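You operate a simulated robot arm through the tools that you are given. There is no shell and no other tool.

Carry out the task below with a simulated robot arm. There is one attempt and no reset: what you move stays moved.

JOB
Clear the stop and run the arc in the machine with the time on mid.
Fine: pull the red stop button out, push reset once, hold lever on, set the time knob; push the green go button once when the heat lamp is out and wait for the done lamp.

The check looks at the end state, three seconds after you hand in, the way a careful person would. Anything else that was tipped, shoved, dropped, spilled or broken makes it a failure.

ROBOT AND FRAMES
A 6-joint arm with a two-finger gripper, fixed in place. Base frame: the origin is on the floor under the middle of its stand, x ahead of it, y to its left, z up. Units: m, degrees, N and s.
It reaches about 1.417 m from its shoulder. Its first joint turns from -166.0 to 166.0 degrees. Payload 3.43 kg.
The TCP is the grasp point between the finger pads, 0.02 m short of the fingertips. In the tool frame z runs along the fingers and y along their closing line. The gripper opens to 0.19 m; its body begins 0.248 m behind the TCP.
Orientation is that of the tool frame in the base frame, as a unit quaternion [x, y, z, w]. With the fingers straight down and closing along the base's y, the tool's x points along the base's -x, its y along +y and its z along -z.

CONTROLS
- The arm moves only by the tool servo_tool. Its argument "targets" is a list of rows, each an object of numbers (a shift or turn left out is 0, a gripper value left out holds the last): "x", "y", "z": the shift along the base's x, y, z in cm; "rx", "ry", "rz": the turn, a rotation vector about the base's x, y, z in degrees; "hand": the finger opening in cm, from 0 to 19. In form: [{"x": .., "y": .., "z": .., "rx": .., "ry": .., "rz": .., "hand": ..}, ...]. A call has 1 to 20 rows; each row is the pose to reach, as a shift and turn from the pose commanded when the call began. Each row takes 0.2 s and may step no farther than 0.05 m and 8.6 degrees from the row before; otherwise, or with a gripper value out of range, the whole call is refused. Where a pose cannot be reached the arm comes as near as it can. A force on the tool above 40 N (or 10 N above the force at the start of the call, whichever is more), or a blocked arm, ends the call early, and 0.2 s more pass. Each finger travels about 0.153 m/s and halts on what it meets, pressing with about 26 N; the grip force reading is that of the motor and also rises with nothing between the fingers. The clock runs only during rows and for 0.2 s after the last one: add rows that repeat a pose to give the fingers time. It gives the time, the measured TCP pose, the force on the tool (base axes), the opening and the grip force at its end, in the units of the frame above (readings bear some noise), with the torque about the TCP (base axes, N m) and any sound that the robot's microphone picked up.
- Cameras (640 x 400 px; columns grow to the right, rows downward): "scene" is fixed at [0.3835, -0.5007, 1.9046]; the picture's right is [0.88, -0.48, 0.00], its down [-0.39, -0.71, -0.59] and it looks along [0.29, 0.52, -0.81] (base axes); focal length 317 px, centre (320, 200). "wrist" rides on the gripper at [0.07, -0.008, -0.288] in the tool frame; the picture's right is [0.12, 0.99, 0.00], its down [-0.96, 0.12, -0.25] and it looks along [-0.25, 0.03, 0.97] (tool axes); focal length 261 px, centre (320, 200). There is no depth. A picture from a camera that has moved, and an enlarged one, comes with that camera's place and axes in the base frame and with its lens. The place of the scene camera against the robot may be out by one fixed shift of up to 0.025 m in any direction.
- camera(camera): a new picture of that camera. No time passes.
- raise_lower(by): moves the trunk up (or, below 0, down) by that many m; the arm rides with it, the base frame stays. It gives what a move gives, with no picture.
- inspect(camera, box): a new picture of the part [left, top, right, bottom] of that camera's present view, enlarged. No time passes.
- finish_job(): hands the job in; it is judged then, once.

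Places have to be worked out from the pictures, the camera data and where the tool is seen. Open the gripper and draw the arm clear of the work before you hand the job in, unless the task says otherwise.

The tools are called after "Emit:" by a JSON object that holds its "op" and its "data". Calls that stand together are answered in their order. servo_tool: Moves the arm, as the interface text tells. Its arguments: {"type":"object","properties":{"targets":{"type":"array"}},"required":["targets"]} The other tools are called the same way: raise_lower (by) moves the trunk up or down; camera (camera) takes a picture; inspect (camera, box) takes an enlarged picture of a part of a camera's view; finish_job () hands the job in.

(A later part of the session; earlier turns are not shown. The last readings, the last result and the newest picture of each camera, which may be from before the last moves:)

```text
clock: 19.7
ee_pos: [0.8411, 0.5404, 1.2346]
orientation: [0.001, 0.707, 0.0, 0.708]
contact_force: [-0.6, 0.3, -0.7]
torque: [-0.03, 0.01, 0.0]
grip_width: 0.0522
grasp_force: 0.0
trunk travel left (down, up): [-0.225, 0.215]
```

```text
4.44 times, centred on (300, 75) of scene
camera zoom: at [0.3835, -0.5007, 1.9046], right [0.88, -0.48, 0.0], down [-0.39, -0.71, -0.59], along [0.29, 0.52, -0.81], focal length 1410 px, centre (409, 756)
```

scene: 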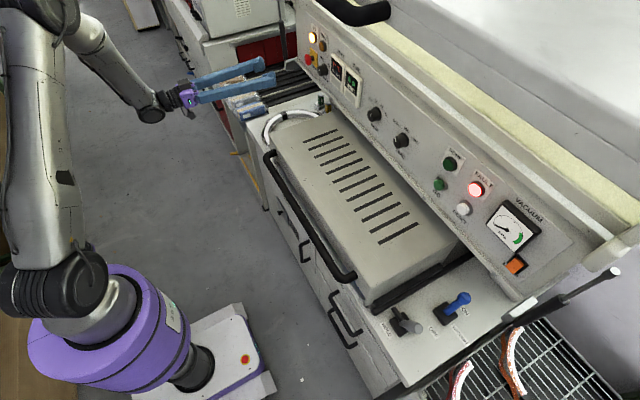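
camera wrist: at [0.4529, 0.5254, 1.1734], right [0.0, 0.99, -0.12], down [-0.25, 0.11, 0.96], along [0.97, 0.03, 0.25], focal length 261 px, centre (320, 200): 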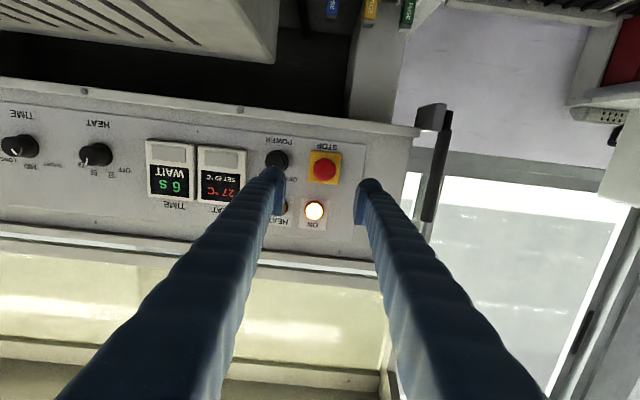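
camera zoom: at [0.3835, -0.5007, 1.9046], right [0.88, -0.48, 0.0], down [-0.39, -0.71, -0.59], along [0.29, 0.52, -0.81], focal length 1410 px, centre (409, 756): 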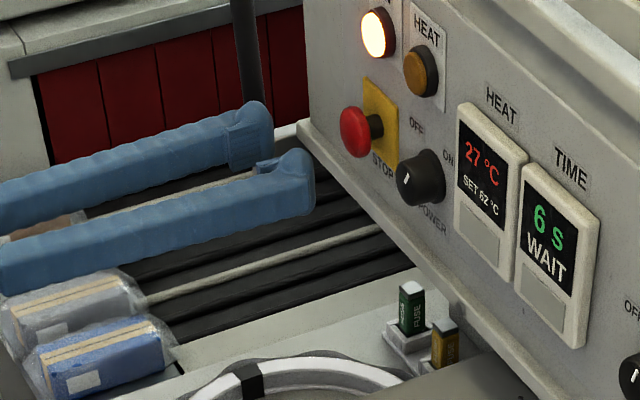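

Triangulated STOP head centre is (0.917, 0.541, 1.235), well lined up with the fingers. I'll advance 7.6 cm in small steps so the pads sit around the head, watching force.

Emit:
{"op": "servo_tool", "data": {"targets": [{"x": 2, "y": 0.1, "z": 0.1}, {"x": 4, "y": 0.1, "z": 0.1}, {"x": 5.5, "y": 0.1, "z": 0.1}, {"x": 6.7, "y": 0.1, "z": 0.1}, {"x": 7.6, "y": 0.1, "z": 0.1}]}}

Emit:
{"op": "camera", "data": {"camera": "wrist"}}

Emit:
{"op": "inspect", "data": {"camera": "scene", "box": [230, 30, 370, 120]}}

```text
clock: 20.9
ee_pos: [0.9155, 0.5408, 1.2356]
orientation: [0.002, 0.705, 0.0, 0.709]
contact_force: [0.7, -0.2, 0.1]
torque: [0.01, 0.01, -0.03]
grip_width: 0.0522
grasp_force: 0.0
trunk travel left (down, up): [-0.225, 0.215]
```

```text
taken
camera wrist: at [0.6283, 0.534, 1.1642], right [0.0, 0.99, -0.12], down [-0.25, 0.11, 0.96], along [0.97, 0.03, 0.25], focal length 261 px, centre (320, 200)
```

wrist: 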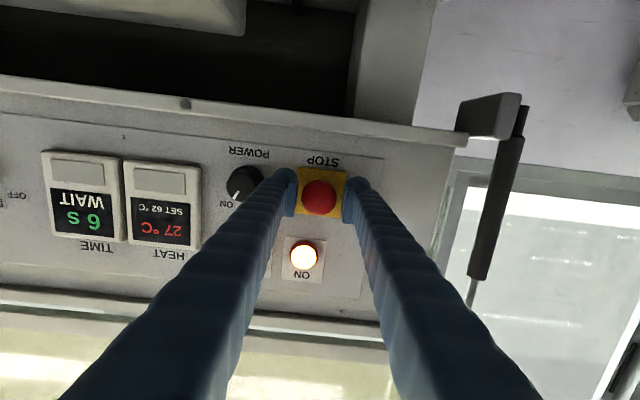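

```text
4.44 times, centred on (300, 75) of scene
camera zoom: at [0.3835, -0.5007, 1.9046], right [0.88, -0.48, 0.0], down [-0.39, -0.71, -0.59], along [0.29, 0.52, -0.81], focal length 1410 px, centre (409, 756)
```

zoom: 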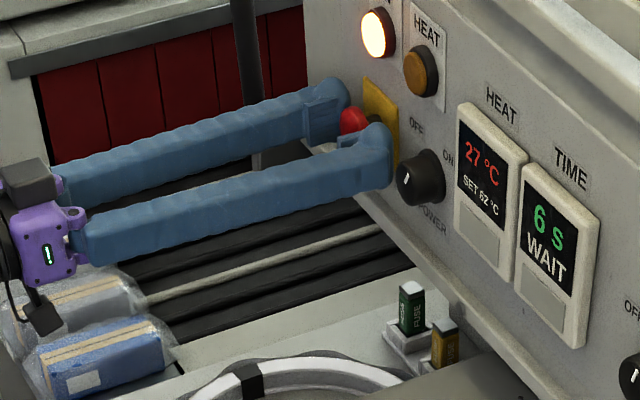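

The fingers straddle the red head with no contact force. I'll close onto it.

Emit:
{"op": "servo_tool", "data": {"targets": [{"hand": 2}, {"hand": 2}, {"hand": 2}]}}

```text
clock: 21.7
ee_pos: [0.9166, 0.54, 1.2351]
orientation: [0.001, 0.706, 0.0, 0.708]
contact_force: [-0.3, -5.5, 0.2]
torque: [0.01, -0.01, -0.08]
grip_width: 0.0403
grasp_force: 44.9
trunk travel left (down, up): [-0.225, 0.215]
```

Gripped at 4.0 cm width with good force. Now I'll pull straight back along −x in small steps.

Emit:
{"op": "servo_tool", "data": {"targets": [{"x": -0.4}, {"x": -0.8}, {"x": -1.2}]}}

Emit:
{"op": "inspect", "data": {"camera": "scene", "box": [230, 30, 370, 120]}}

Emit:
{"op": "camera", "data": {"camera": "scene"}}

```text
clock: 22.5
ee_pos: [0.9052, 0.5397, 1.2353]
orientation: [0.001, 0.707, 0.0, 0.707]
contact_force: [9.3, -5.7, 0.8]
torque: [-0.06, 0.08, -0.07]
grip_width: 0.0404
grasp_force: 45.5
trunk travel left (down, up): [-0.225, 0.215]
```

```text
4.44 times, centred on (300, 75) of scene
camera zoom: at [0.3835, -0.5007, 1.9046], right [0.88, -0.48, 0.0], down [-0.39, -0.71, -0.59], along [0.29, 0.52, -0.81], focal length 1410 px, centre (409, 756)
```

zoom: 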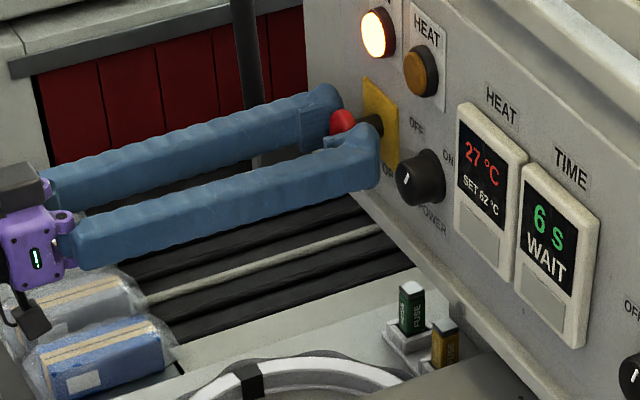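

```text
taken
```

scene: 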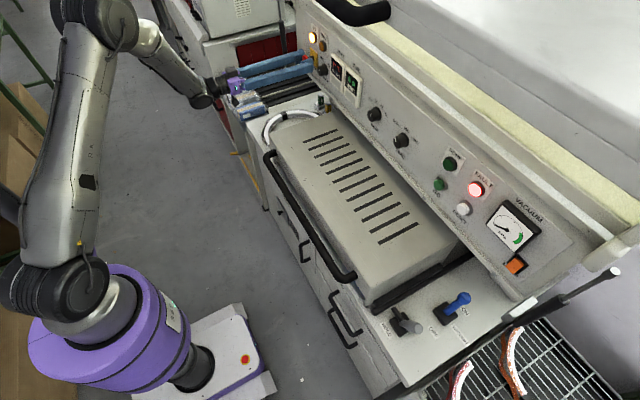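

The head came out about 1.1 cm with a 9 N resisting pull. I'll pull a little further to be sure it's at its out stop.

Emit:
{"op": "servo_tool", "data": {"targets": [{"x": -0.3}, {"x": -0.6}]}}

Emit:
{"op": "inspect", "data": {"camera": "scene", "box": [230, 30, 370, 120]}}

```text
clock: 23.1
ee_pos: [0.8972, 0.5415, 1.2346]
orientation: [0.001, 0.706, 0.0, 0.708]
contact_force: [-12.0, -12.1, -1.7]
torque: [-0.04, -0.08, -0.49]
grip_width: 0.0347
grasp_force: 45.8
trunk travel left (down, up): [-0.225, 0.215]
```

```text
4.44 times, centred on (300, 75) of scene
camera zoom: at [0.3835, -0.5007, 1.9046], right [0.88, -0.48, 0.0], down [-0.39, -0.71, -0.59], along [0.29, 0.52, -0.81], focal length 1410 px, centre (409, 756)
```

zoom: 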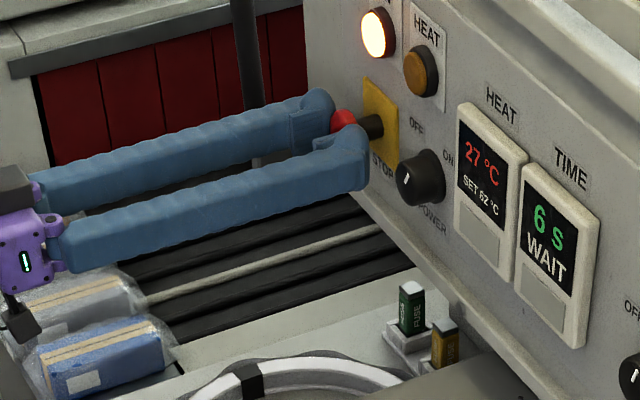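

The pads have slipped to the rounded front (width 3.5 cm), so the head hit its out stop. I'll open now so I don't squeeze it back in, then back away.

Emit:
{"op": "servo_tool", "data": {"targets": [{"x": -0.5, "hand": 5.2}, {"x": -2, "hand": 5.2}, {"x": -5, "hand": 5.2}, {"x": -8, "hand": 5.2}]}}

Emit:
{"op": "inspect", "data": {"camera": "wrist", "box": [240, 110, 400, 230]}}

Emit:
{"op": "inspect", "data": {"camera": "scene", "box": [230, 30, 370, 120]}}

Emit:
{"op": "inspect", "data": {"camera": "scene", "box": [400, 140, 560, 240]}}

```text
clock: 24.1
ee_pos: [0.8159, 0.5403, 1.2372]
orientation: [0.001, 0.706, 0.0, 0.708]
contact_force: [-0.7, 0.3, -0.7]
torque: [-0.02, 0.02, 0.03]
grip_width: 0.0518
grasp_force: 0.1
trunk travel left (down, up): [-0.225, 0.215]
```

```text
3.33 times, centred on (320, 170) of wrist
camera zoom: at [0.5284, 0.5324, 1.1653], right [0.0, 0.99, -0.12], down [-0.25, 0.11, 0.96], along [0.97, 0.03, 0.25], focal length 869 px, centre (320, 300)
```

zoom: 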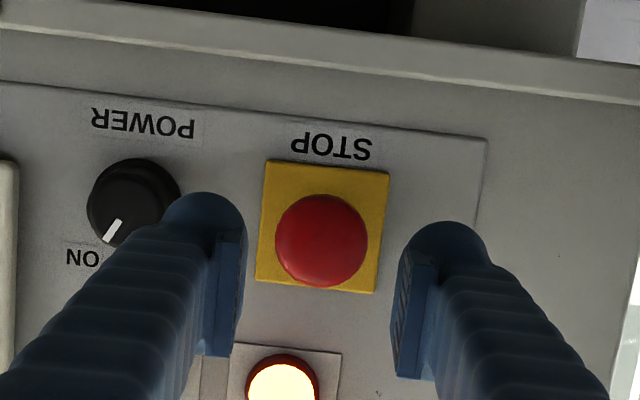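

```text
4.44 times, centred on (300, 75) of scene
camera zoom: at [0.3835, -0.5007, 1.9046], right [0.88, -0.48, 0.0], down [-0.39, -0.71, -0.59], along [0.29, 0.52, -0.81], focal length 1410 px, centre (409, 756)
```

zoom: 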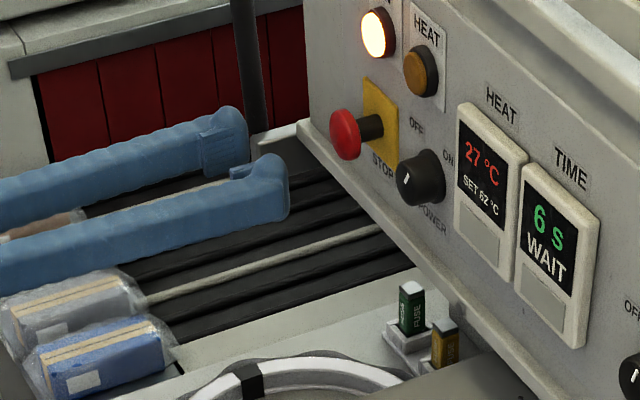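

```text
4.00 times, centred on (480, 190) of scene
camera zoom: at [0.3835, -0.5007, 1.9046], right [0.88, -0.48, 0.0], down [-0.39, -0.71, -0.59], along [0.29, 0.52, -0.81], focal length 1269 px, centre (-320, 240)
```

zoom: 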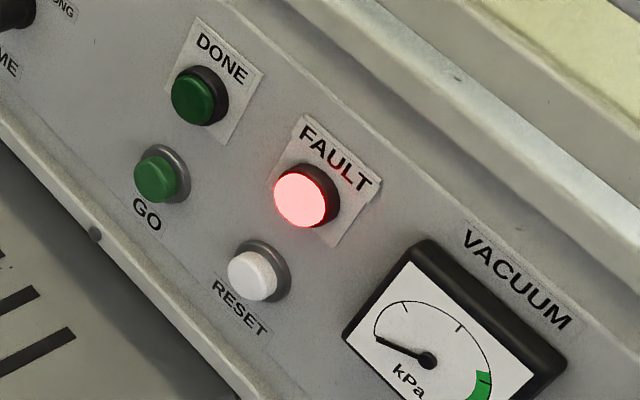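

STOP is out and stays out; FAULT is still lit awaiting reset. Before crossing to RESET I'll lower the trunk more (while raising the tool equally) so the arm isn't folded near its base axis, and close the fingers for button pushing.

Emit:
{"op": "servo_tool", "data": {"targets": [{"x": -1, "z": 2.5, "hand": 2}, {"x": -1, "z": 5.5, "hand": 0}, {"x": -1, "z": 8.5, "hand": 0}, {"x": -1, "z": 10.5, "hand": 0}]}}

Emit:
{"op": "raise_lower", "data": {"by": -0.1}}

Emit:
{"op": "servo_tool", "data": {"targets": [{"z": 2.5}, {"z": 5.5}, {"z": 8.5}, {"z": 10}]}}

Emit:
{"op": "raise_lower", "data": {"by": -0.1}}

Emit:
{"op": "camera", "data": {"camera": "scene"}}

Emit:
{"op": "camera", "data": {"camera": "wrist"}}

```text
clock: 25.1
ee_pos: [0.8088, 0.541, 1.3422]
orientation: [0.001, 0.706, 0.0, 0.708]
contact_force: [0.0, 0.2, 0.2]
torque: [0.0, 0.02, 0.02]
grip_width: 0.0002
grasp_force: 25.9
trunk travel left (down, up): [-0.225, 0.215]
```

```text
clock: 26.5
ee_pos: [0.8076, 0.5418, 1.2423]
orientation: [0.001, 0.706, 0.0, 0.708]
contact_force: [0.5, 0.1, -0.3]
torque: [0.0, -0.03, 0.01]
grip_width: 0.0
grasp_force: 26.4
trunk travel left (down, up): [-0.125, 0.315]
```

```text
clock: 27.5
ee_pos: [0.8092, 0.5415, 1.3421]
orientation: [0.001, 0.706, 0.0, 0.708]
contact_force: [-0.4, 0.0, -0.7]
torque: [-0.03, 0.03, 0.01]
grip_width: 0.0001
grasp_force: 25.8
trunk travel left (down, up): [-0.125, 0.315]
```

```text
clock: 28.8
ee_pos: [0.8087, 0.5416, 1.2405]
orientation: [0.001, 0.706, 0.0, 0.708]
contact_force: [-0.4, -0.1, 0.1]
torque: [-0.01, 0.01, 0.03]
grip_width: 0.0001
grasp_force: 26.3
trunk travel left (down, up): [-0.025, 0.415]
```

```text
taken
```

scene: 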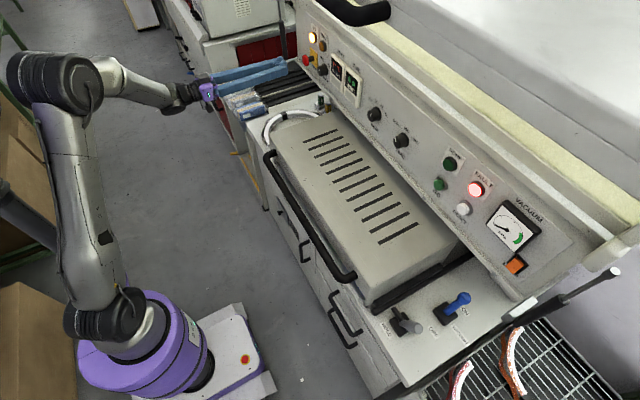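

```text
taken
camera wrist: at [0.5208, 0.5346, 1.17], right [0.0, 0.99, -0.12], down [-0.25, 0.11, 0.96], along [0.97, 0.03, 0.25], focal length 261 px, centre (320, 200)
```

wrist: 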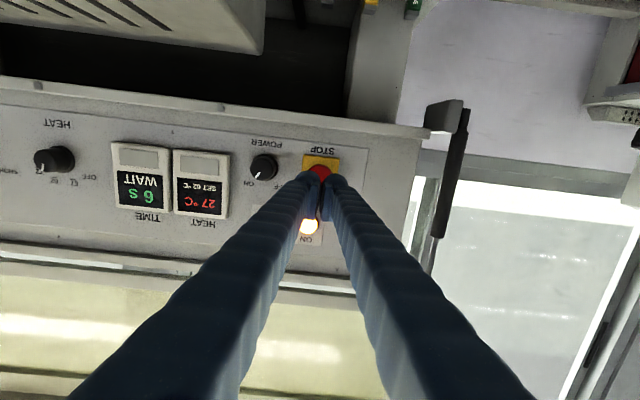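

All good; the shoulder is now around z≈1.0. I'll cross to the RESET side with the tool pitched 30° down (keeps the wrist well extended and clear of the lid), staying ~12 cm off the panel.

Emit:
{"op": "servo_tool", "data": {"targets": [{"x": -0.5, "y": -3, "z": 1, "ry": 7}, {"x": -1, "y": -7, "z": 2, "ry": 14}, {"x": -1.5, "y": -11, "z": 3, "ry": 21}, {"x": -2, "y": -15.5, "z": 4, "ry": 28}, {"x": -2, "y": -20, "z": 4, "ry": 30}, {"x": -2, "y": -24.6, "z": 4, "ry": 30}, {"x": -2, "y": -29.2, "z": 4, "ry": 30}, {"x": -2, "y": -33.8, "z": 4, "ry": 30}, {"x": -2, "y": -38.4, "z": 4, "ry": 30}, {"x": -2, "y": -43, "z": 4, "ry": 30}, {"x": -2, "y": -47.6, "z": 4, "ry": 30}, {"x": -2, "y": -52.2, "z": 4, "ry": 30}, {"x": -2, "y": -56.8, "z": 4, "ry": 30}, {"x": -2, "y": -61.4, "z": 4, "ry": 30}, {"x": -2, "y": -66, "z": 4, "ry": 30}, {"x": -2, "y": -70.6, "z": 4, "ry": 30}, {"x": -2, "y": -75.2, "z": 4, "ry": 30}, {"x": -2, "y": -79.5, "z": 4, "ry": 30}, {"x": -2, "y": -81.8, "z": 4, "ry": 30}]}}

Emit:
{"op": "camera", "data": {"camera": "scene"}}

Emit:
{"op": "camera", "data": {"camera": "wrist"}}

```text
clock: 32.8
ee_pos: [0.7873, -0.2755, 1.2834]
orientation: [0.001, 0.865, -0.001, 0.503]
contact_force: [0.0, 0.7, 0.0]
torque: [0.04, -0.05, -0.01]
grip_width: 0.0
grasp_force: 26.1
trunk travel left (down, up): [-0.025, 0.415]
```

```text
taken
```

scene: 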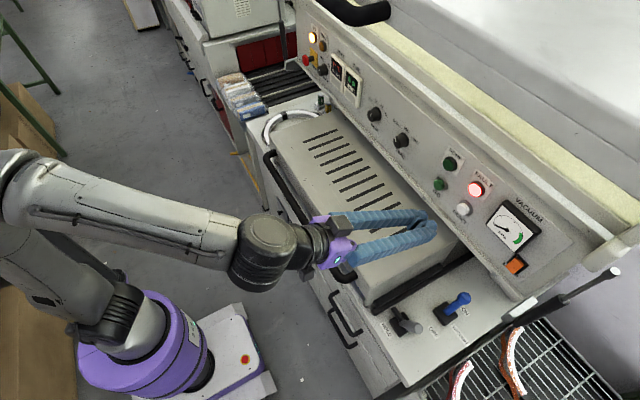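

```text
taken
camera wrist: at [0.5026, -0.2826, 1.3644], right [-0.06, 0.99, -0.1], down [0.26, 0.11, 0.96], along [0.96, 0.03, -0.27], focal length 261 px, centre (320, 200)
```

wrist: 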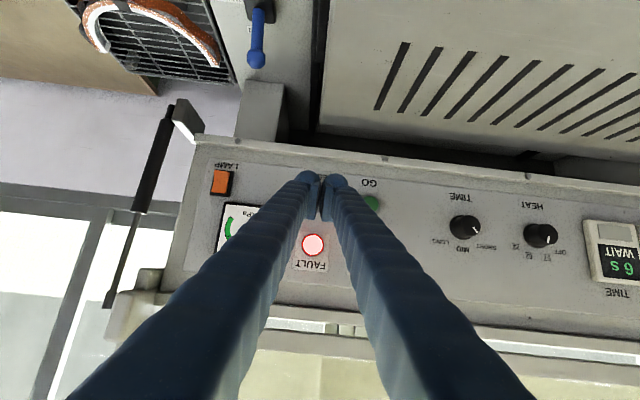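

The crossing went cleanly. Now I'll level the tool and line up on RESET at (y −0.275, z 1.246), stopping about 4 cm short of the cap.

Emit:
{"op": "servo_tool", "data": {"targets": [{"x": 1.5, "z": -0.9, "ry": -7.5}, {"x": 3, "z": -1.8, "ry": -15}, {"x": 4.5, "z": -2.8, "ry": -22.5}, {"x": 6, "z": -3.75, "ry": -30}, {"x": 7.5, "z": -3.75, "ry": -30}]}}

Emit:
{"op": "inspect", "data": {"camera": "scene", "box": [380, 140, 540, 260]}}

Emit:
{"op": "inspect", "data": {"camera": "wrist", "box": [240, 130, 400, 250]}}

```text
clock: 34.0
ee_pos: [0.863, -0.2767, 1.2425]
orientation: [0.0, 0.706, 0.0, 0.708]
contact_force: [0.5, -0.1, -0.9]
torque: [-0.01, -0.09, 0.1]
grip_width: 0.0001
grasp_force: 25.5
trunk travel left (down, up): [-0.025, 0.415]
```

```text
3.33 times, centred on (460, 200) of scene
camera zoom: at [0.3835, -0.5007, 1.9046], right [0.88, -0.48, 0.0], down [-0.39, -0.71, -0.59], along [0.29, 0.52, -0.81], focal length 1057 px, centre (-147, 200)
```

zoom: 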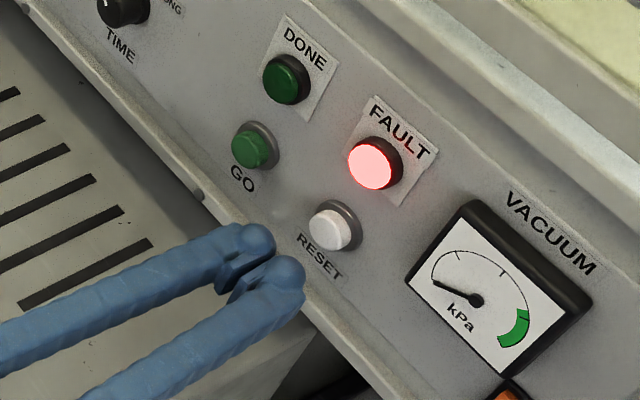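

```text
3.33 times, centred on (320, 190) of wrist
camera zoom: at [0.576, -0.284, 1.1716], right [0.0, 0.99, -0.12], down [-0.25, 0.11, 0.96], along [0.97, 0.03, 0.25], focal length 869 px, centre (320, 233)
```

zoom: 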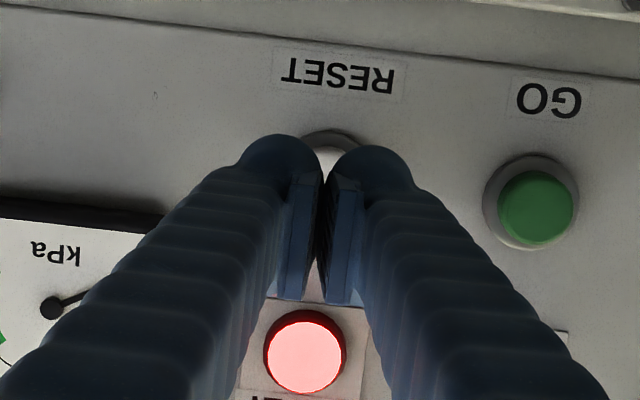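

The tool axis meets the panel within ~5 mm of RESET's centre; I'll nudge +3 mm in y and approach to just short of the cap.

Emit:
{"op": "servo_tool", "data": {"targets": [{"x": 1.5, "y": 0.3, "z": 0.1}, {"x": 3, "y": 0.3, "z": 0.1}, {"x": 3.6, "y": 0.3, "z": 0.1}]}}

Emit:
{"op": "inspect", "data": {"camera": "scene", "box": [400, 150, 520, 240]}}

```text
clock: 34.8
ee_pos: [0.8983, -0.2743, 1.2446]
orientation: [0.002, 0.706, -0.001, 0.708]
contact_force: [1.0, 0.2, 0.0]
torque: [0.01, -0.02, 0.04]
grip_width: 0.0
grasp_force: 26.5
trunk travel left (down, up): [-0.025, 0.415]
```

```text
4.44 times, centred on (460, 195) of scene
camera zoom: at [0.3835, -0.5007, 1.9046], right [0.88, -0.48, 0.0], down [-0.39, -0.71, -0.59], along [0.29, 0.52, -0.81], focal length 1410 px, centre (-302, 222)
```

zoom: 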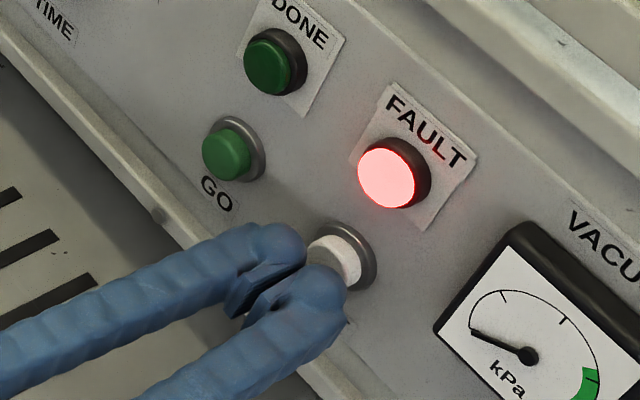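

The tips are about 1 cm short of the white cap and centred. I'll push in gently in small steps.

Emit:
{"op": "servo_tool", "data": {"targets": [{"x": 0.5}, {"x": 0.9}, {"x": 1.2}]}}

Emit:
{"op": "inspect", "data": {"camera": "scene", "box": [400, 150, 520, 240]}}

```text
clock: 35.6
ee_pos: [0.9115, -0.2722, 1.2442]
orientation: [0.001, 0.706, 0.0, 0.708]
contact_force: [-0.8, -0.6, 0.3]
torque: [-0.03, -0.01, 0.0]
grip_width: 0.0002
grasp_force: 25.9
trunk travel left (down, up): [-0.025, 0.415]
```

```text
4.44 times, centred on (460, 195) of scene
camera zoom: at [0.3835, -0.5007, 1.9046], right [0.88, -0.48, 0.0], down [-0.39, -0.71, -0.59], along [0.29, 0.52, -0.81], focal length 1410 px, centre (-302, 222)
```

zoom: 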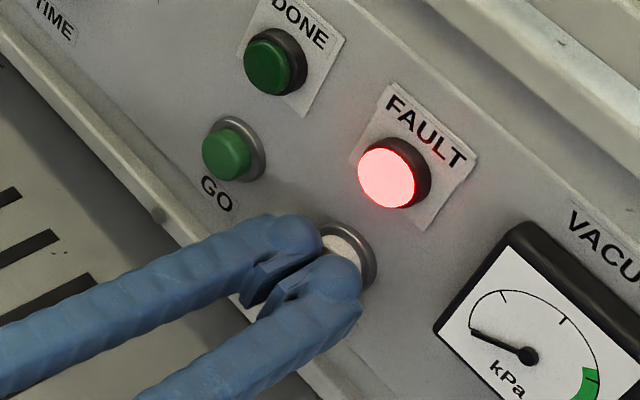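

No force yet; I'll continue in finer steps until the cap is pressed.

Emit:
{"op": "servo_tool", "data": {"targets": [{"x": 0.3}, {"x": 0.6}]}}

Emit:
{"op": "inspect", "data": {"camera": "scene", "box": [400, 150, 520, 240]}}

```text
clock: 36.2
ee_pos: [0.9178, -0.2722, 1.2431]
orientation: [0.001, 0.706, 0.0, 0.708]
contact_force: [-3.9, 1.5, -1.4]
torque: [0.0, 0.03, -0.01]
grip_width: 0.0056
grasp_force: 34.8
trunk travel left (down, up): [-0.025, 0.415]
heard: click
```

```text
4.44 times, centred on (460, 195) of scene
camera zoom: at [0.3835, -0.5007, 1.9046], right [0.88, -0.48, 0.0], down [-0.39, -0.71, -0.59], along [0.29, 0.52, -0.81], focal length 1410 px, centre (-302, 222)
```

zoom: 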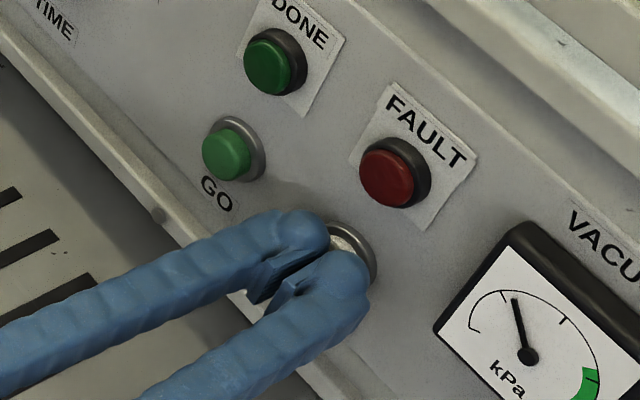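

A click, the FAULT lamp went out and vacuum began rising – RESET registered. I'll back straight off.

Emit:
{"op": "servo_tool", "data": {"targets": [{"x": -1}, {"x": -3}, {"x": -6}, {"x": -9}]}}

Emit:
{"op": "camera", "data": {"camera": "scene"}}

Emit:
{"op": "inspect", "data": {"camera": "scene", "box": [280, 0, 440, 100]}}

Emit:
{"op": "inspect", "data": {"camera": "scene", "box": [400, 140, 560, 280]}}

```text
clock: 37.2
ee_pos: [0.8284, -0.2729, 1.2452]
orientation: [0.001, 0.706, 0.0, 0.709]
contact_force: [0.4, 1.6, 0.6]
torque: [-0.02, 0.01, 0.03]
grip_width: 0.0
grasp_force: 34.1
trunk travel left (down, up): [-0.025, 0.415]
```

```text
taken
```

scene: 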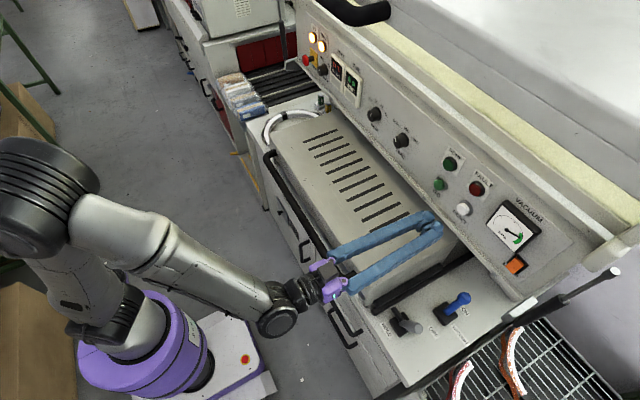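

```text
4.00 times, centred on (360, 50) of scene
camera zoom: at [0.3835, -0.5007, 1.9046], right [0.88, -0.48, 0.0], down [-0.39, -0.71, -0.59], along [0.29, 0.52, -0.81], focal length 1269 px, centre (160, 800)
```

zoom: 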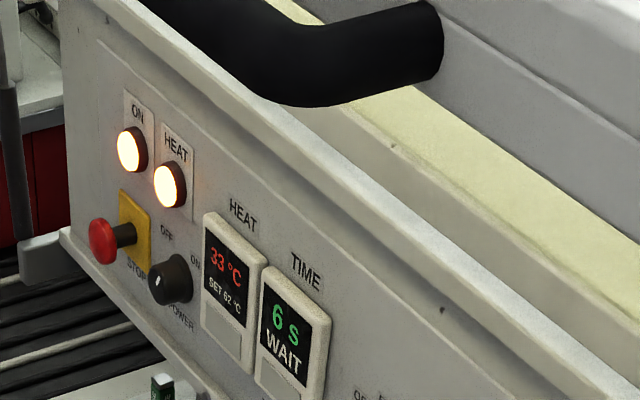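

```text
2.86 times, centred on (480, 210) of scene
camera zoom: at [0.3835, -0.5007, 1.9046], right [0.88, -0.48, 0.0], down [-0.39, -0.71, -0.59], along [0.29, 0.52, -0.81], focal length 906 px, centre (-137, 171)
```

zoom: 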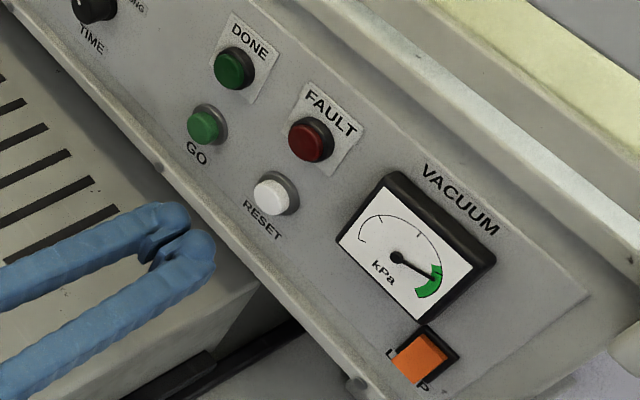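

Vacuum is in the green, HEAT lamp is on and temperature climbing. Now the HOLD lever: triangulated handle tip ≈(0.751,−0.426,0.98), pivot ≈(0.748,−0.382,0.91), so it leans −y about 32°. I'll retreat while turning the fingers to point down, keeping the wrist clear of the lid edge.

Emit:
{"op": "servo_tool", "data": {"targets": [{"x": -2.5, "y": -1.5, "z": -0.5, "ry": 7.5}, {"x": -5, "y": -3, "z": -1, "ry": 15}, {"x": -7.5, "y": -4.5, "z": -2, "ry": 22.5}, {"x": -9.5, "y": -6, "z": -3, "ry": 30}, {"x": -11.5, "y": -7.5, "z": -4, "ry": 37.5}, {"x": -13.5, "y": -9, "z": -5.5, "ry": 45}, {"x": -15, "y": -10.5, "z": -7, "ry": 52.5}, {"x": -16.5, "y": -12, "z": -8.5, "ry": 60}, {"x": -18, "y": -13.5, "z": -10, "ry": 67.5}, {"x": -19, "y": -15, "z": -11.5, "ry": 75}, {"x": -20, "y": -16.5, "z": -13, "ry": 82.5}, {"x": -20, "y": -18, "z": -14, "ry": 90}]}}

Emit:
{"op": "camera", "data": {"camera": "scene"}}

Emit:
{"op": "camera", "data": {"camera": "wrist"}}

```text
clock: 39.8
ee_pos: [0.6282, -0.4541, 1.1038]
orientation: [0.001, 1.0, -0.001, 0.0]
contact_force: [0.3, -0.1, -0.5]
torque: [-0.04, 0.02, -0.01]
grip_width: 0.0
grasp_force: 34.3
trunk travel left (down, up): [-0.025, 0.415]
```

```text
taken
```

scene: 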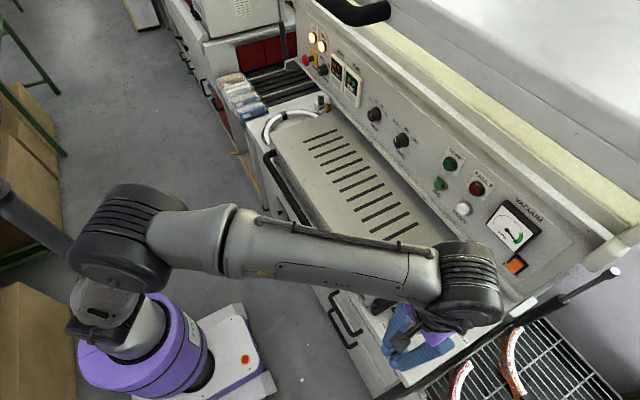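

```text
taken
camera wrist: at [0.5578, -0.4608, 1.392], right [-0.12, 0.99, 0.0], down [0.96, 0.11, 0.25], along [0.25, 0.03, -0.97], focal length 261 px, centre (320, 200)
```

wrist: 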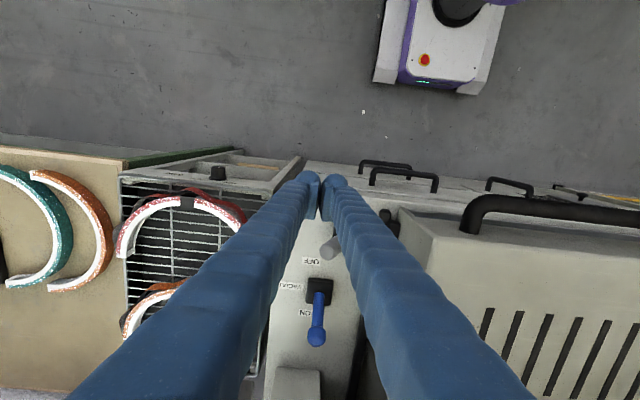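

The handle tip is confirmed at ≈(0.746,−0.421,0.98). I'll lower in front of the lever first (so the wrist stays below the lid), shift to its −y side, then move in beside it.

Emit:
{"op": "servo_tool", "data": {"targets": [{"y": -1, "z": -3.5}, {"y": -2, "z": -7}, {"y": -3, "z": -10}, {"y": -3.6, "z": -12.6}, {"x": 3, "y": -3.6, "z": -12.6}, {"x": 6, "y": -3.6, "z": -12.6}, {"x": 9, "y": -3.6, "z": -12.6}, {"x": 12, "y": -3.6, "z": -12.6}]}}

Emit:
{"op": "camera", "data": {"camera": "wrist"}}

Emit:
{"op": "camera", "data": {"camera": "scene"}}

```text
clock: 41.6
ee_pos: [0.7453, -0.4892, 0.9754]
orientation: [0.001, 1.0, 0.0, 0.001]
contact_force: [-0.3, -0.4, 0.0]
torque: [-0.07, 0.0, 0.0]
grip_width: 0.0
grasp_force: 34.5
trunk travel left (down, up): [-0.025, 0.415]
```

```text
taken
camera wrist: at [0.6753, -0.4953, 1.2628], right [-0.12, 0.99, 0.0], down [0.96, 0.11, 0.25], along [0.25, 0.03, -0.97], focal length 261 px, centre (320, 200)
```

wrist: 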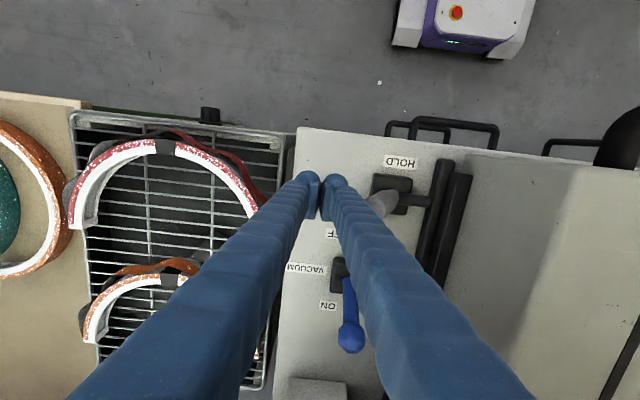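

```text
taken
```

scene: 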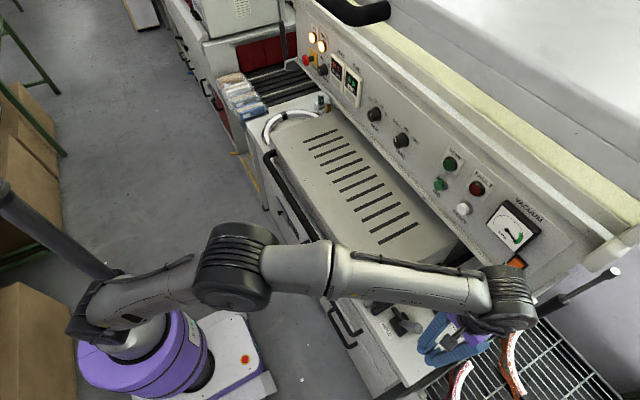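

Fingers are beside the handle on its −y side with no contact. I'll zoom in to check the relative position.

Emit:
{"op": "inspect", "data": {"camera": "wrist", "box": [280, 140, 460, 250]}}

Emit:
{"op": "inspect", "data": {"camera": "scene", "box": [360, 270, 520, 370]}}

```text
3.56 times, centred on (370, 195) of wrist
camera zoom: at [0.6753, -0.4953, 1.2628], right [-0.12, 0.99, 0.0], down [0.96, 0.11, 0.25], along [0.25, 0.03, -0.97], focal length 927 px, centre (142, 218)
```

zoom: 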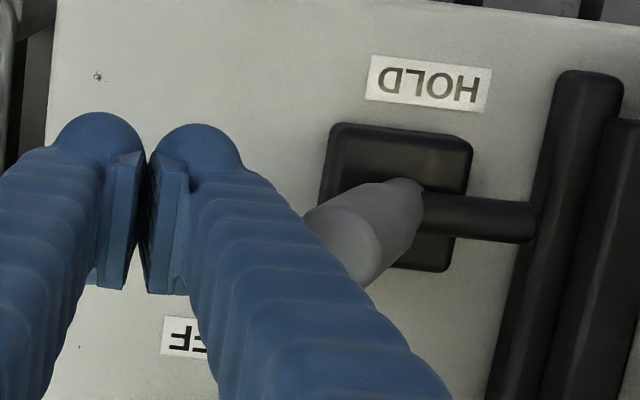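

```text
4.00 times, centred on (440, 320) of scene
camera zoom: at [0.3835, -0.5007, 1.9046], right [0.88, -0.48, 0.0], down [-0.39, -0.71, -0.59], along [0.29, 0.52, -0.81], focal length 1269 px, centre (-160, -280)
```

zoom: 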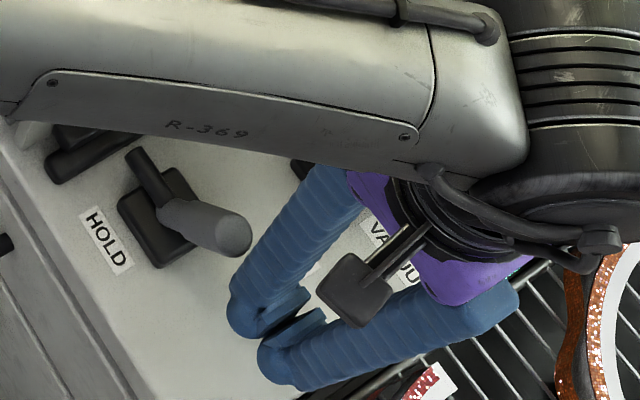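

The finger is level with the handle's upper end. I'll push toward +y in 1 cm steps and watch the force and the lever.

Emit:
{"op": "servo_tool", "data": {"targets": [{"x": 0.4, "y": 1}, {"x": 0.4, "y": 2}, {"x": 0.4, "y": 3}, {"x": 0.4, "y": 4}, {"x": 0.4, "y": 5}]}}

Emit:
{"op": "inspect", "data": {"camera": "wrist", "box": [280, 140, 460, 250]}}

Emit:
{"op": "inspect", "data": {"camera": "scene", "box": [360, 270, 520, 370]}}

```text
clock: 42.8
ee_pos: [0.7511, -0.4369, 0.976]
orientation: [0.001, 1.0, 0.001, 0.002]
contact_force: [-0.1, 0.9, -0.6]
torque: [0.02, -0.03, -0.01]
grip_width: 0.0
grasp_force: 34.3
trunk travel left (down, up): [-0.025, 0.415]
```

```text
3.56 times, centred on (370, 195) of wrist
camera zoom: at [0.6803, -0.4456, 1.2647], right [-0.12, 0.99, 0.0], down [0.96, 0.11, 0.25], along [0.25, 0.03, -0.97], focal length 927 px, centre (142, 218)
```

zoom: 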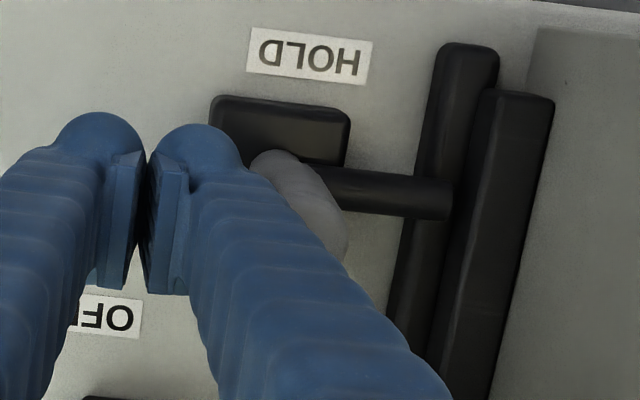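

```text
4.00 times, centred on (440, 320) of scene
camera zoom: at [0.3835, -0.5007, 1.9046], right [0.88, -0.48, 0.0], down [-0.39, -0.71, -0.59], along [0.29, 0.52, -0.81], focal length 1269 px, centre (-160, -280)
```

zoom: 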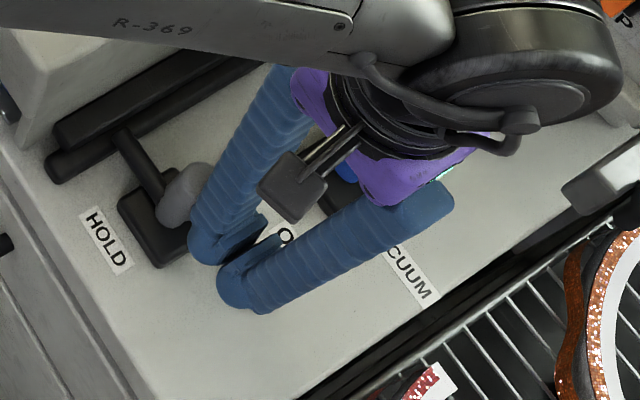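

The handle is moving and the plunger is extending toward the rail – the theory holds. I'll keep pushing.

Emit:
{"op": "servo_tool", "data": {"targets": [{"y": 1}, {"y": 2}, {"y": 3}, {"y": 4}]}}

Emit:
{"op": "inspect", "data": {"camera": "wrist", "box": [280, 140, 460, 250]}}

Emit:
{"op": "inspect", "data": {"camera": "scene", "box": [360, 270, 520, 370]}}

```text
clock: 43.8
ee_pos: [0.7516, -0.4002, 0.9784]
orientation: [0.001, 1.0, -0.001, 0.001]
contact_force: [-0.4, 0.2, 0.2]
torque: [0.03, -0.01, -0.04]
grip_width: 0.0001
grasp_force: 34.4
trunk travel left (down, up): [-0.025, 0.415]
```

```text
3.56 times, centred on (370, 195) of wrist
camera zoom: at [0.6795, -0.4066, 1.2655], right [-0.12, 0.99, 0.0], down [0.96, 0.11, 0.25], along [0.25, 0.03, -0.97], focal length 927 px, centre (142, 218)
```

zoom: 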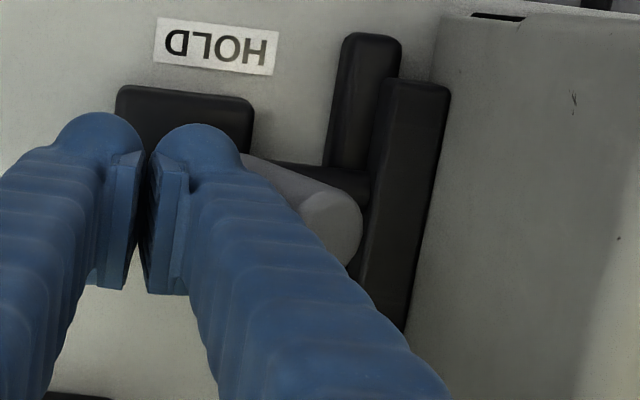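

```text
4.00 times, centred on (440, 320) of scene
camera zoom: at [0.3835, -0.5007, 1.9046], right [0.88, -0.48, 0.0], down [-0.39, -0.71, -0.59], along [0.29, 0.52, -0.81], focal length 1269 px, centre (-160, -280)
```

zoom: 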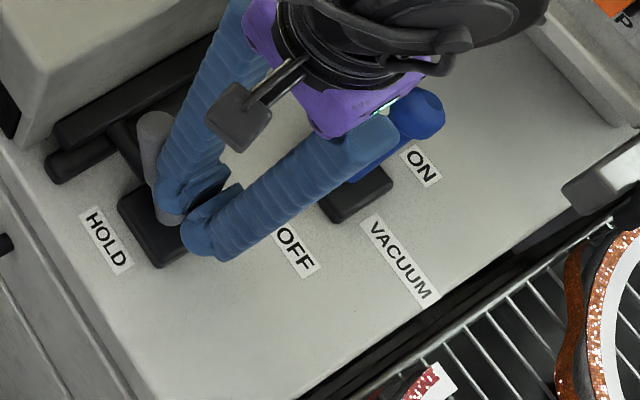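

The handle tip is now at y≈−0.34, the mirror of its starting lean, with the plunger over the rail. I'll back off and check that it stays.

Emit:
{"op": "servo_tool", "data": {"targets": [{"y": -2}, {"y": -4.5}, {"y": -7}]}}

Emit:
{"op": "inspect", "data": {"camera": "wrist", "box": [280, 140, 460, 250]}}

Emit:
{"op": "inspect", "data": {"camera": "scene", "box": [280, 0, 440, 100]}}

```text
clock: 44.6
ee_pos: [0.7519, -0.4692, 0.977]
orientation: [0.001, 1.0, -0.001, 0.001]
contact_force: [-0.7, 0.6, 0.2]
torque: [-0.14, 0.04, -0.01]
grip_width: 0.0
grasp_force: 34.4
trunk travel left (down, up): [-0.025, 0.415]
```

```text
3.56 times, centred on (370, 195) of wrist
camera zoom: at [0.6799, -0.4757, 1.2656], right [-0.12, 0.99, 0.0], down [0.96, 0.11, 0.25], along [0.25, 0.03, -0.97], focal length 927 px, centre (142, 218)
```

zoom: 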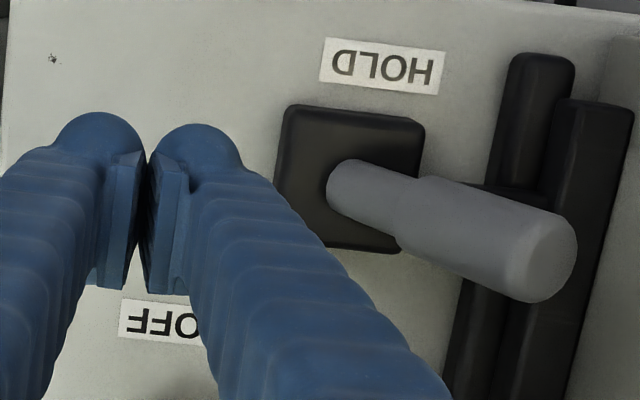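

```text
4.00 times, centred on (360, 50) of scene
camera zoom: at [0.3835, -0.5007, 1.9046], right [0.88, -0.48, 0.0], down [-0.39, -0.71, -0.59], along [0.29, 0.52, -0.81], focal length 1269 px, centre (160, 800)
```

zoom: 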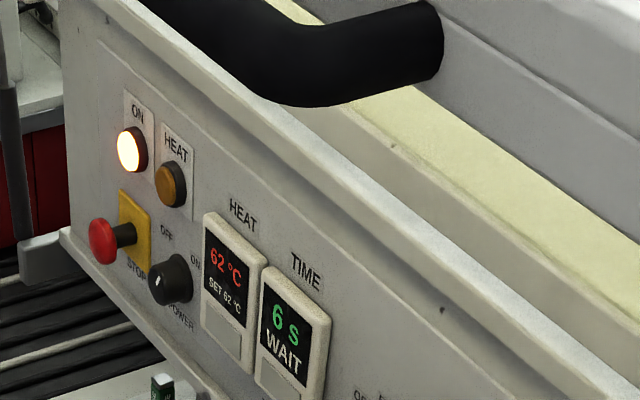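

HOLD stays ON with its plunger over the rail, and HEAT has reached 62 °C with its lamp out. Next the TIME knob: I'll retrace my path out from under the lid and re-pitch the tool toward the panel.

Emit:
{"op": "servo_tool", "data": {"targets": [{"x": -3}, {"x": -6}, {"x": -9}, {"x": -12.4}, {"x": -12.4, "y": 1, "z": 3.5}, {"x": -12.4, "y": 2, "z": 7}, {"x": -12.4, "y": 3, "z": 10}, {"x": -12.4, "y": 3.6, "z": 12.7}]}}

Emit:
{"op": "servo_tool", "data": {"targets": [{"x": 0, "y": 1.5, "z": 1, "ry": -7.5}, {"x": 1, "y": 3, "z": 2.5, "ry": -15}, {"x": 2, "y": 4.5, "z": 4, "ry": -22.5}, {"x": 3.5, "y": 6, "z": 5.5, "ry": -30}, {"x": 5, "y": 7.5, "z": 7, "ry": -37.5}, {"x": 6.5, "y": 9, "z": 8.5, "ry": -45}, {"x": 8.5, "y": 10.5, "z": 10, "ry": -52.5}, {"x": 10.5, "y": 12, "z": 11.5, "ry": -60}, {"x": 12.5, "y": 16, "z": 13, "ry": -60}, {"x": 14.5, "y": 20, "z": 14.5, "ry": -60}, {"x": 16, "y": 24.5, "z": 16, "ry": -60}, {"x": 16.5, "y": 29, "z": 17, "ry": -60, "hand": 6.5}, {"x": 16.5, "y": 33.5, "z": 17.5, "ry": -60, "hand": 6.5}, {"x": 16.5, "y": 38, "z": 17.5, "ry": -60}, {"x": 16.5, "y": 42.1, "z": 17.5, "ry": -60}]}}

Emit:
{"op": "camera", "data": {"camera": "wrist"}}

Emit:
{"op": "camera", "data": {"camera": "scene"}}

```text
clock: 46.4
ee_pos: [0.6285, -0.4343, 1.1043]
orientation: [0.001, 1.0, -0.002, 0.002]
contact_force: [-0.4, 0.2, 0.8]
torque: [-0.04, 0.01, -0.01]
grip_width: 0.0
grasp_force: 34.3
trunk travel left (down, up): [-0.025, 0.415]
```

```text
clock: 49.6
ee_pos: [0.7928, -0.0096, 1.2806]
orientation: [0.003, 0.865, 0.003, 0.502]
contact_force: [-0.6, -1.1, -0.6]
torque: [0.12, -0.08, 0.28]
grip_width: 0.0652
grasp_force: 0.2
trunk travel left (down, up): [-0.025, 0.415]
```

```text
taken
camera wrist: at [0.5071, -0.0172, 1.3628], right [-0.06, 0.99, -0.1], down [0.26, 0.11, 0.96], along [0.96, 0.03, -0.27], focal length 261 px, centre (320, 200)
```

wrist: 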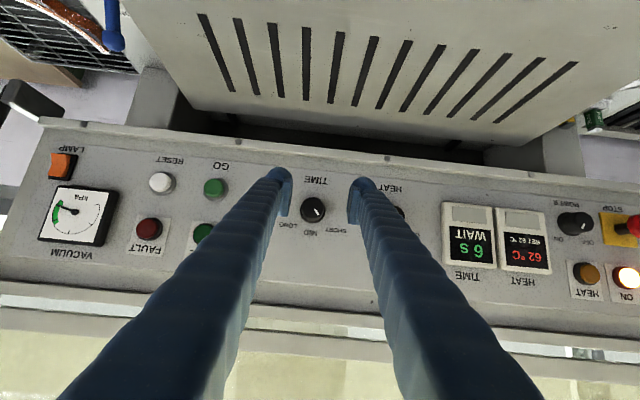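

```text
taken
```

scene: 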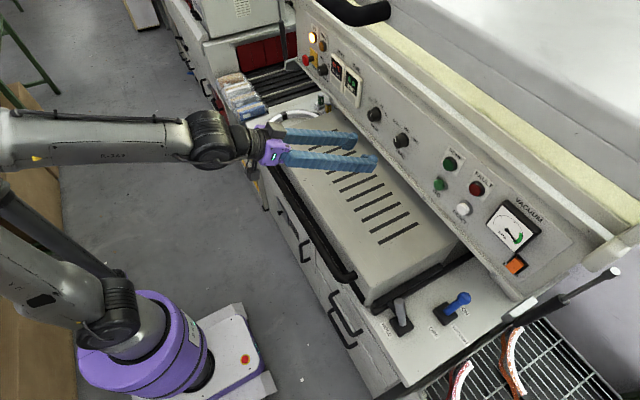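

The TIME knob is in view between the fingers. I'll level the tool while moving closer to x≈0.855, then take a close look at the pointer.

Emit:
{"op": "servo_tool", "data": {"targets": [{"x": 1.5, "z": -0.7, "ry": -7.5}, {"x": 3, "z": -1.5, "ry": -15}, {"x": 4.7, "z": -2.2, "ry": -22.5}, {"x": 6.2, "z": -3, "ry": -30}]}}

Emit:
{"op": "inspect", "data": {"camera": "wrist", "box": [240, 130, 400, 250]}}

Emit:
{"op": "inspect", "data": {"camera": "scene", "box": [340, 90, 440, 170]}}

```text
clock: 50.6
ee_pos: [0.8555, -0.0112, 1.2499]
orientation: [0.0, 0.706, 0.001, 0.708]
contact_force: [0.4, 0.0, 0.9]
torque: [0.02, 0.03, 0.01]
grip_width: 0.065
grasp_force: 0.1
trunk travel left (down, up): [-0.025, 0.415]
```

```text
3.33 times, centred on (320, 190) of wrist
camera zoom: at [0.5671, -0.019, 1.1784], right [0.0, 0.99, -0.12], down [-0.25, 0.11, 0.96], along [0.97, 0.03, 0.25], focal length 869 px, centre (320, 233)
```

zoom: 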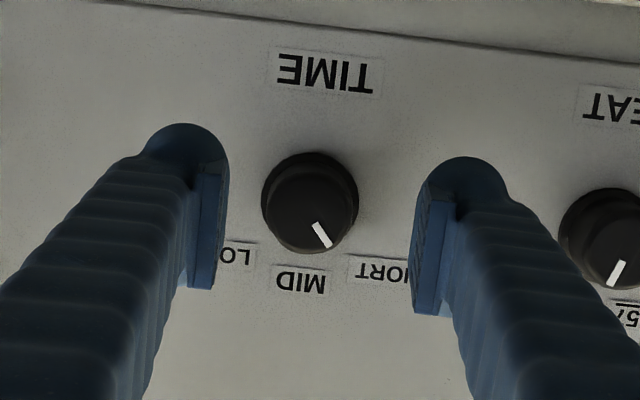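

```text
5.00 times, centred on (390, 130) of scene
camera zoom: at [0.3835, -0.5007, 1.9046], right [0.88, -0.48, 0.0], down [-0.39, -0.71, -0.59], along [0.29, 0.52, -0.81], focal length 1586 px, centre (-30, 550)
```

zoom: 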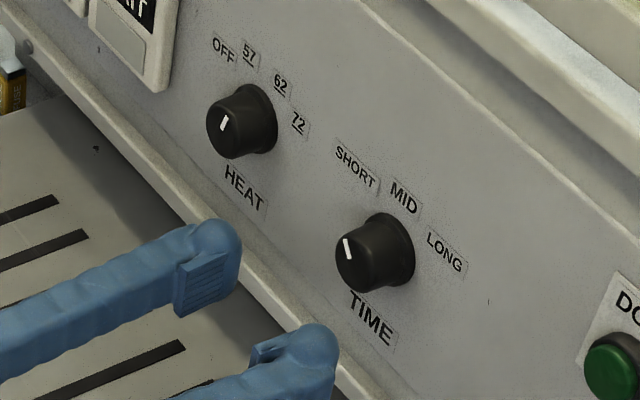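

The pointer sits about 39° left of straight up (SHORT); MID is straight up, so a ~40° clockwise turn (+rx). Knob centre ≈(y −0.015, z 1.261). I'll align and slide the open fingers around it.

Emit:
{"op": "servo_tool", "data": {"targets": [{"x": 1, "y": -0.4, "z": 1.1}, {"x": 2.5, "y": -0.4, "z": 1.1}, {"x": 4, "y": -0.4, "z": 1.1}, {"x": 5.3, "y": -0.4, "z": 1.1}, {"x": 6.2, "y": -0.4, "z": 1.1}]}}

Emit:
{"op": "inspect", "data": {"camera": "wrist", "box": [240, 130, 400, 250]}}

Emit:
{"op": "inspect", "data": {"camera": "scene", "box": [340, 90, 440, 170]}}

```text
clock: 51.8
ee_pos: [0.916, -0.0171, 1.2616]
orientation: [0.002, 0.706, -0.001, 0.708]
contact_force: [0.2, 0.5, 0.3]
torque: [0.0, 0.0, 0.0]
grip_width: 0.0651
grasp_force: 0.1
trunk travel left (down, up): [-0.025, 0.415]
```

```text
3.33 times, centred on (320, 190) of wrist
camera zoom: at [0.6291, -0.0242, 1.1902], right [0.0, 0.99, -0.12], down [-0.25, 0.11, 0.96], along [0.97, 0.03, 0.25], focal length 869 px, centre (320, 233)
```

zoom: 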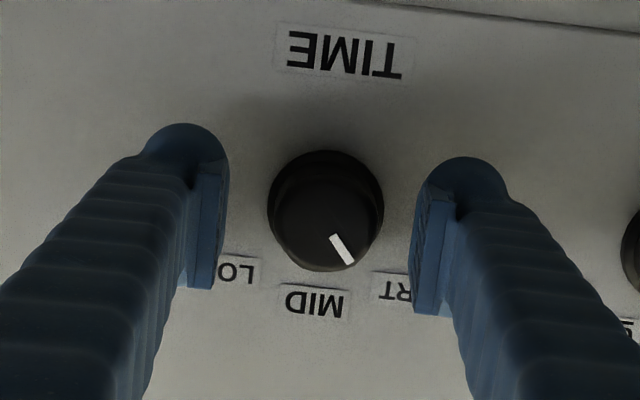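

```text
5.00 times, centred on (390, 130) of scene
camera zoom: at [0.3835, -0.5007, 1.9046], right [0.88, -0.48, 0.0], down [-0.39, -0.71, -0.59], along [0.29, 0.52, -0.81], focal length 1586 px, centre (-30, 550)
```

zoom: 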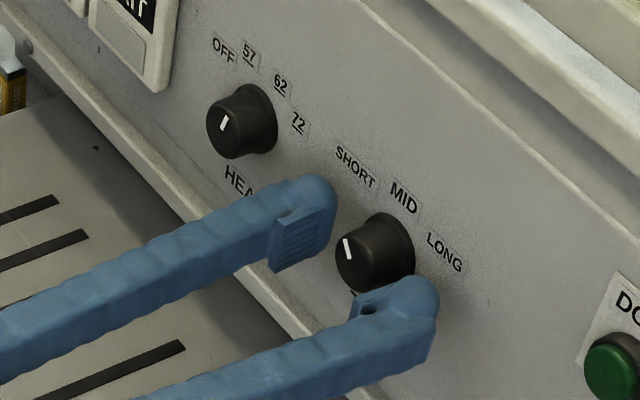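

The knob is centred between the pads. I'll close gently onto it.

Emit:
{"op": "servo_tool", "data": {"targets": [{"y": 0.15, "hand": 4.5}, {"y": 0.15, "hand": 2}, {"y": 0.15, "hand": 2}]}}

Emit:
{"op": "inspect", "data": {"camera": "wrist", "box": [240, 130, 400, 250]}}

```text
clock: 52.6
ee_pos: [0.9171, -0.015, 1.2609]
orientation: [0.001, 0.706, 0.001, 0.708]
contact_force: [3.3, -0.9, 0.8]
torque: [0.02, -0.01, -0.05]
grip_width: 0.035
grasp_force: 45.1
trunk travel left (down, up): [-0.025, 0.415]
```

```text
3.33 times, centred on (320, 190) of wrist
camera zoom: at [0.6292, -0.022, 1.1901], right [0.0, 0.99, -0.12], down [-0.25, 0.11, 0.96], along [0.97, 0.03, 0.25], focal length 869 px, centre (320, 233)
```

zoom: 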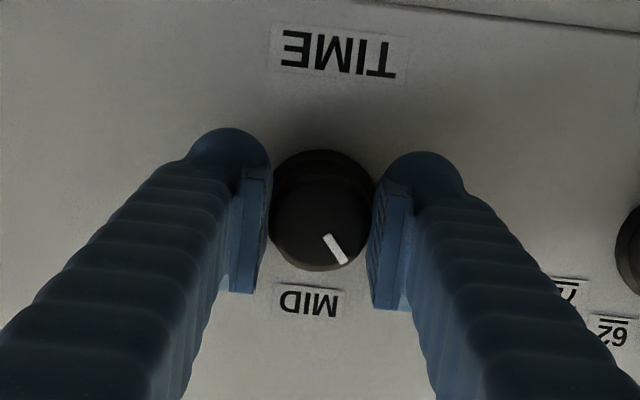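

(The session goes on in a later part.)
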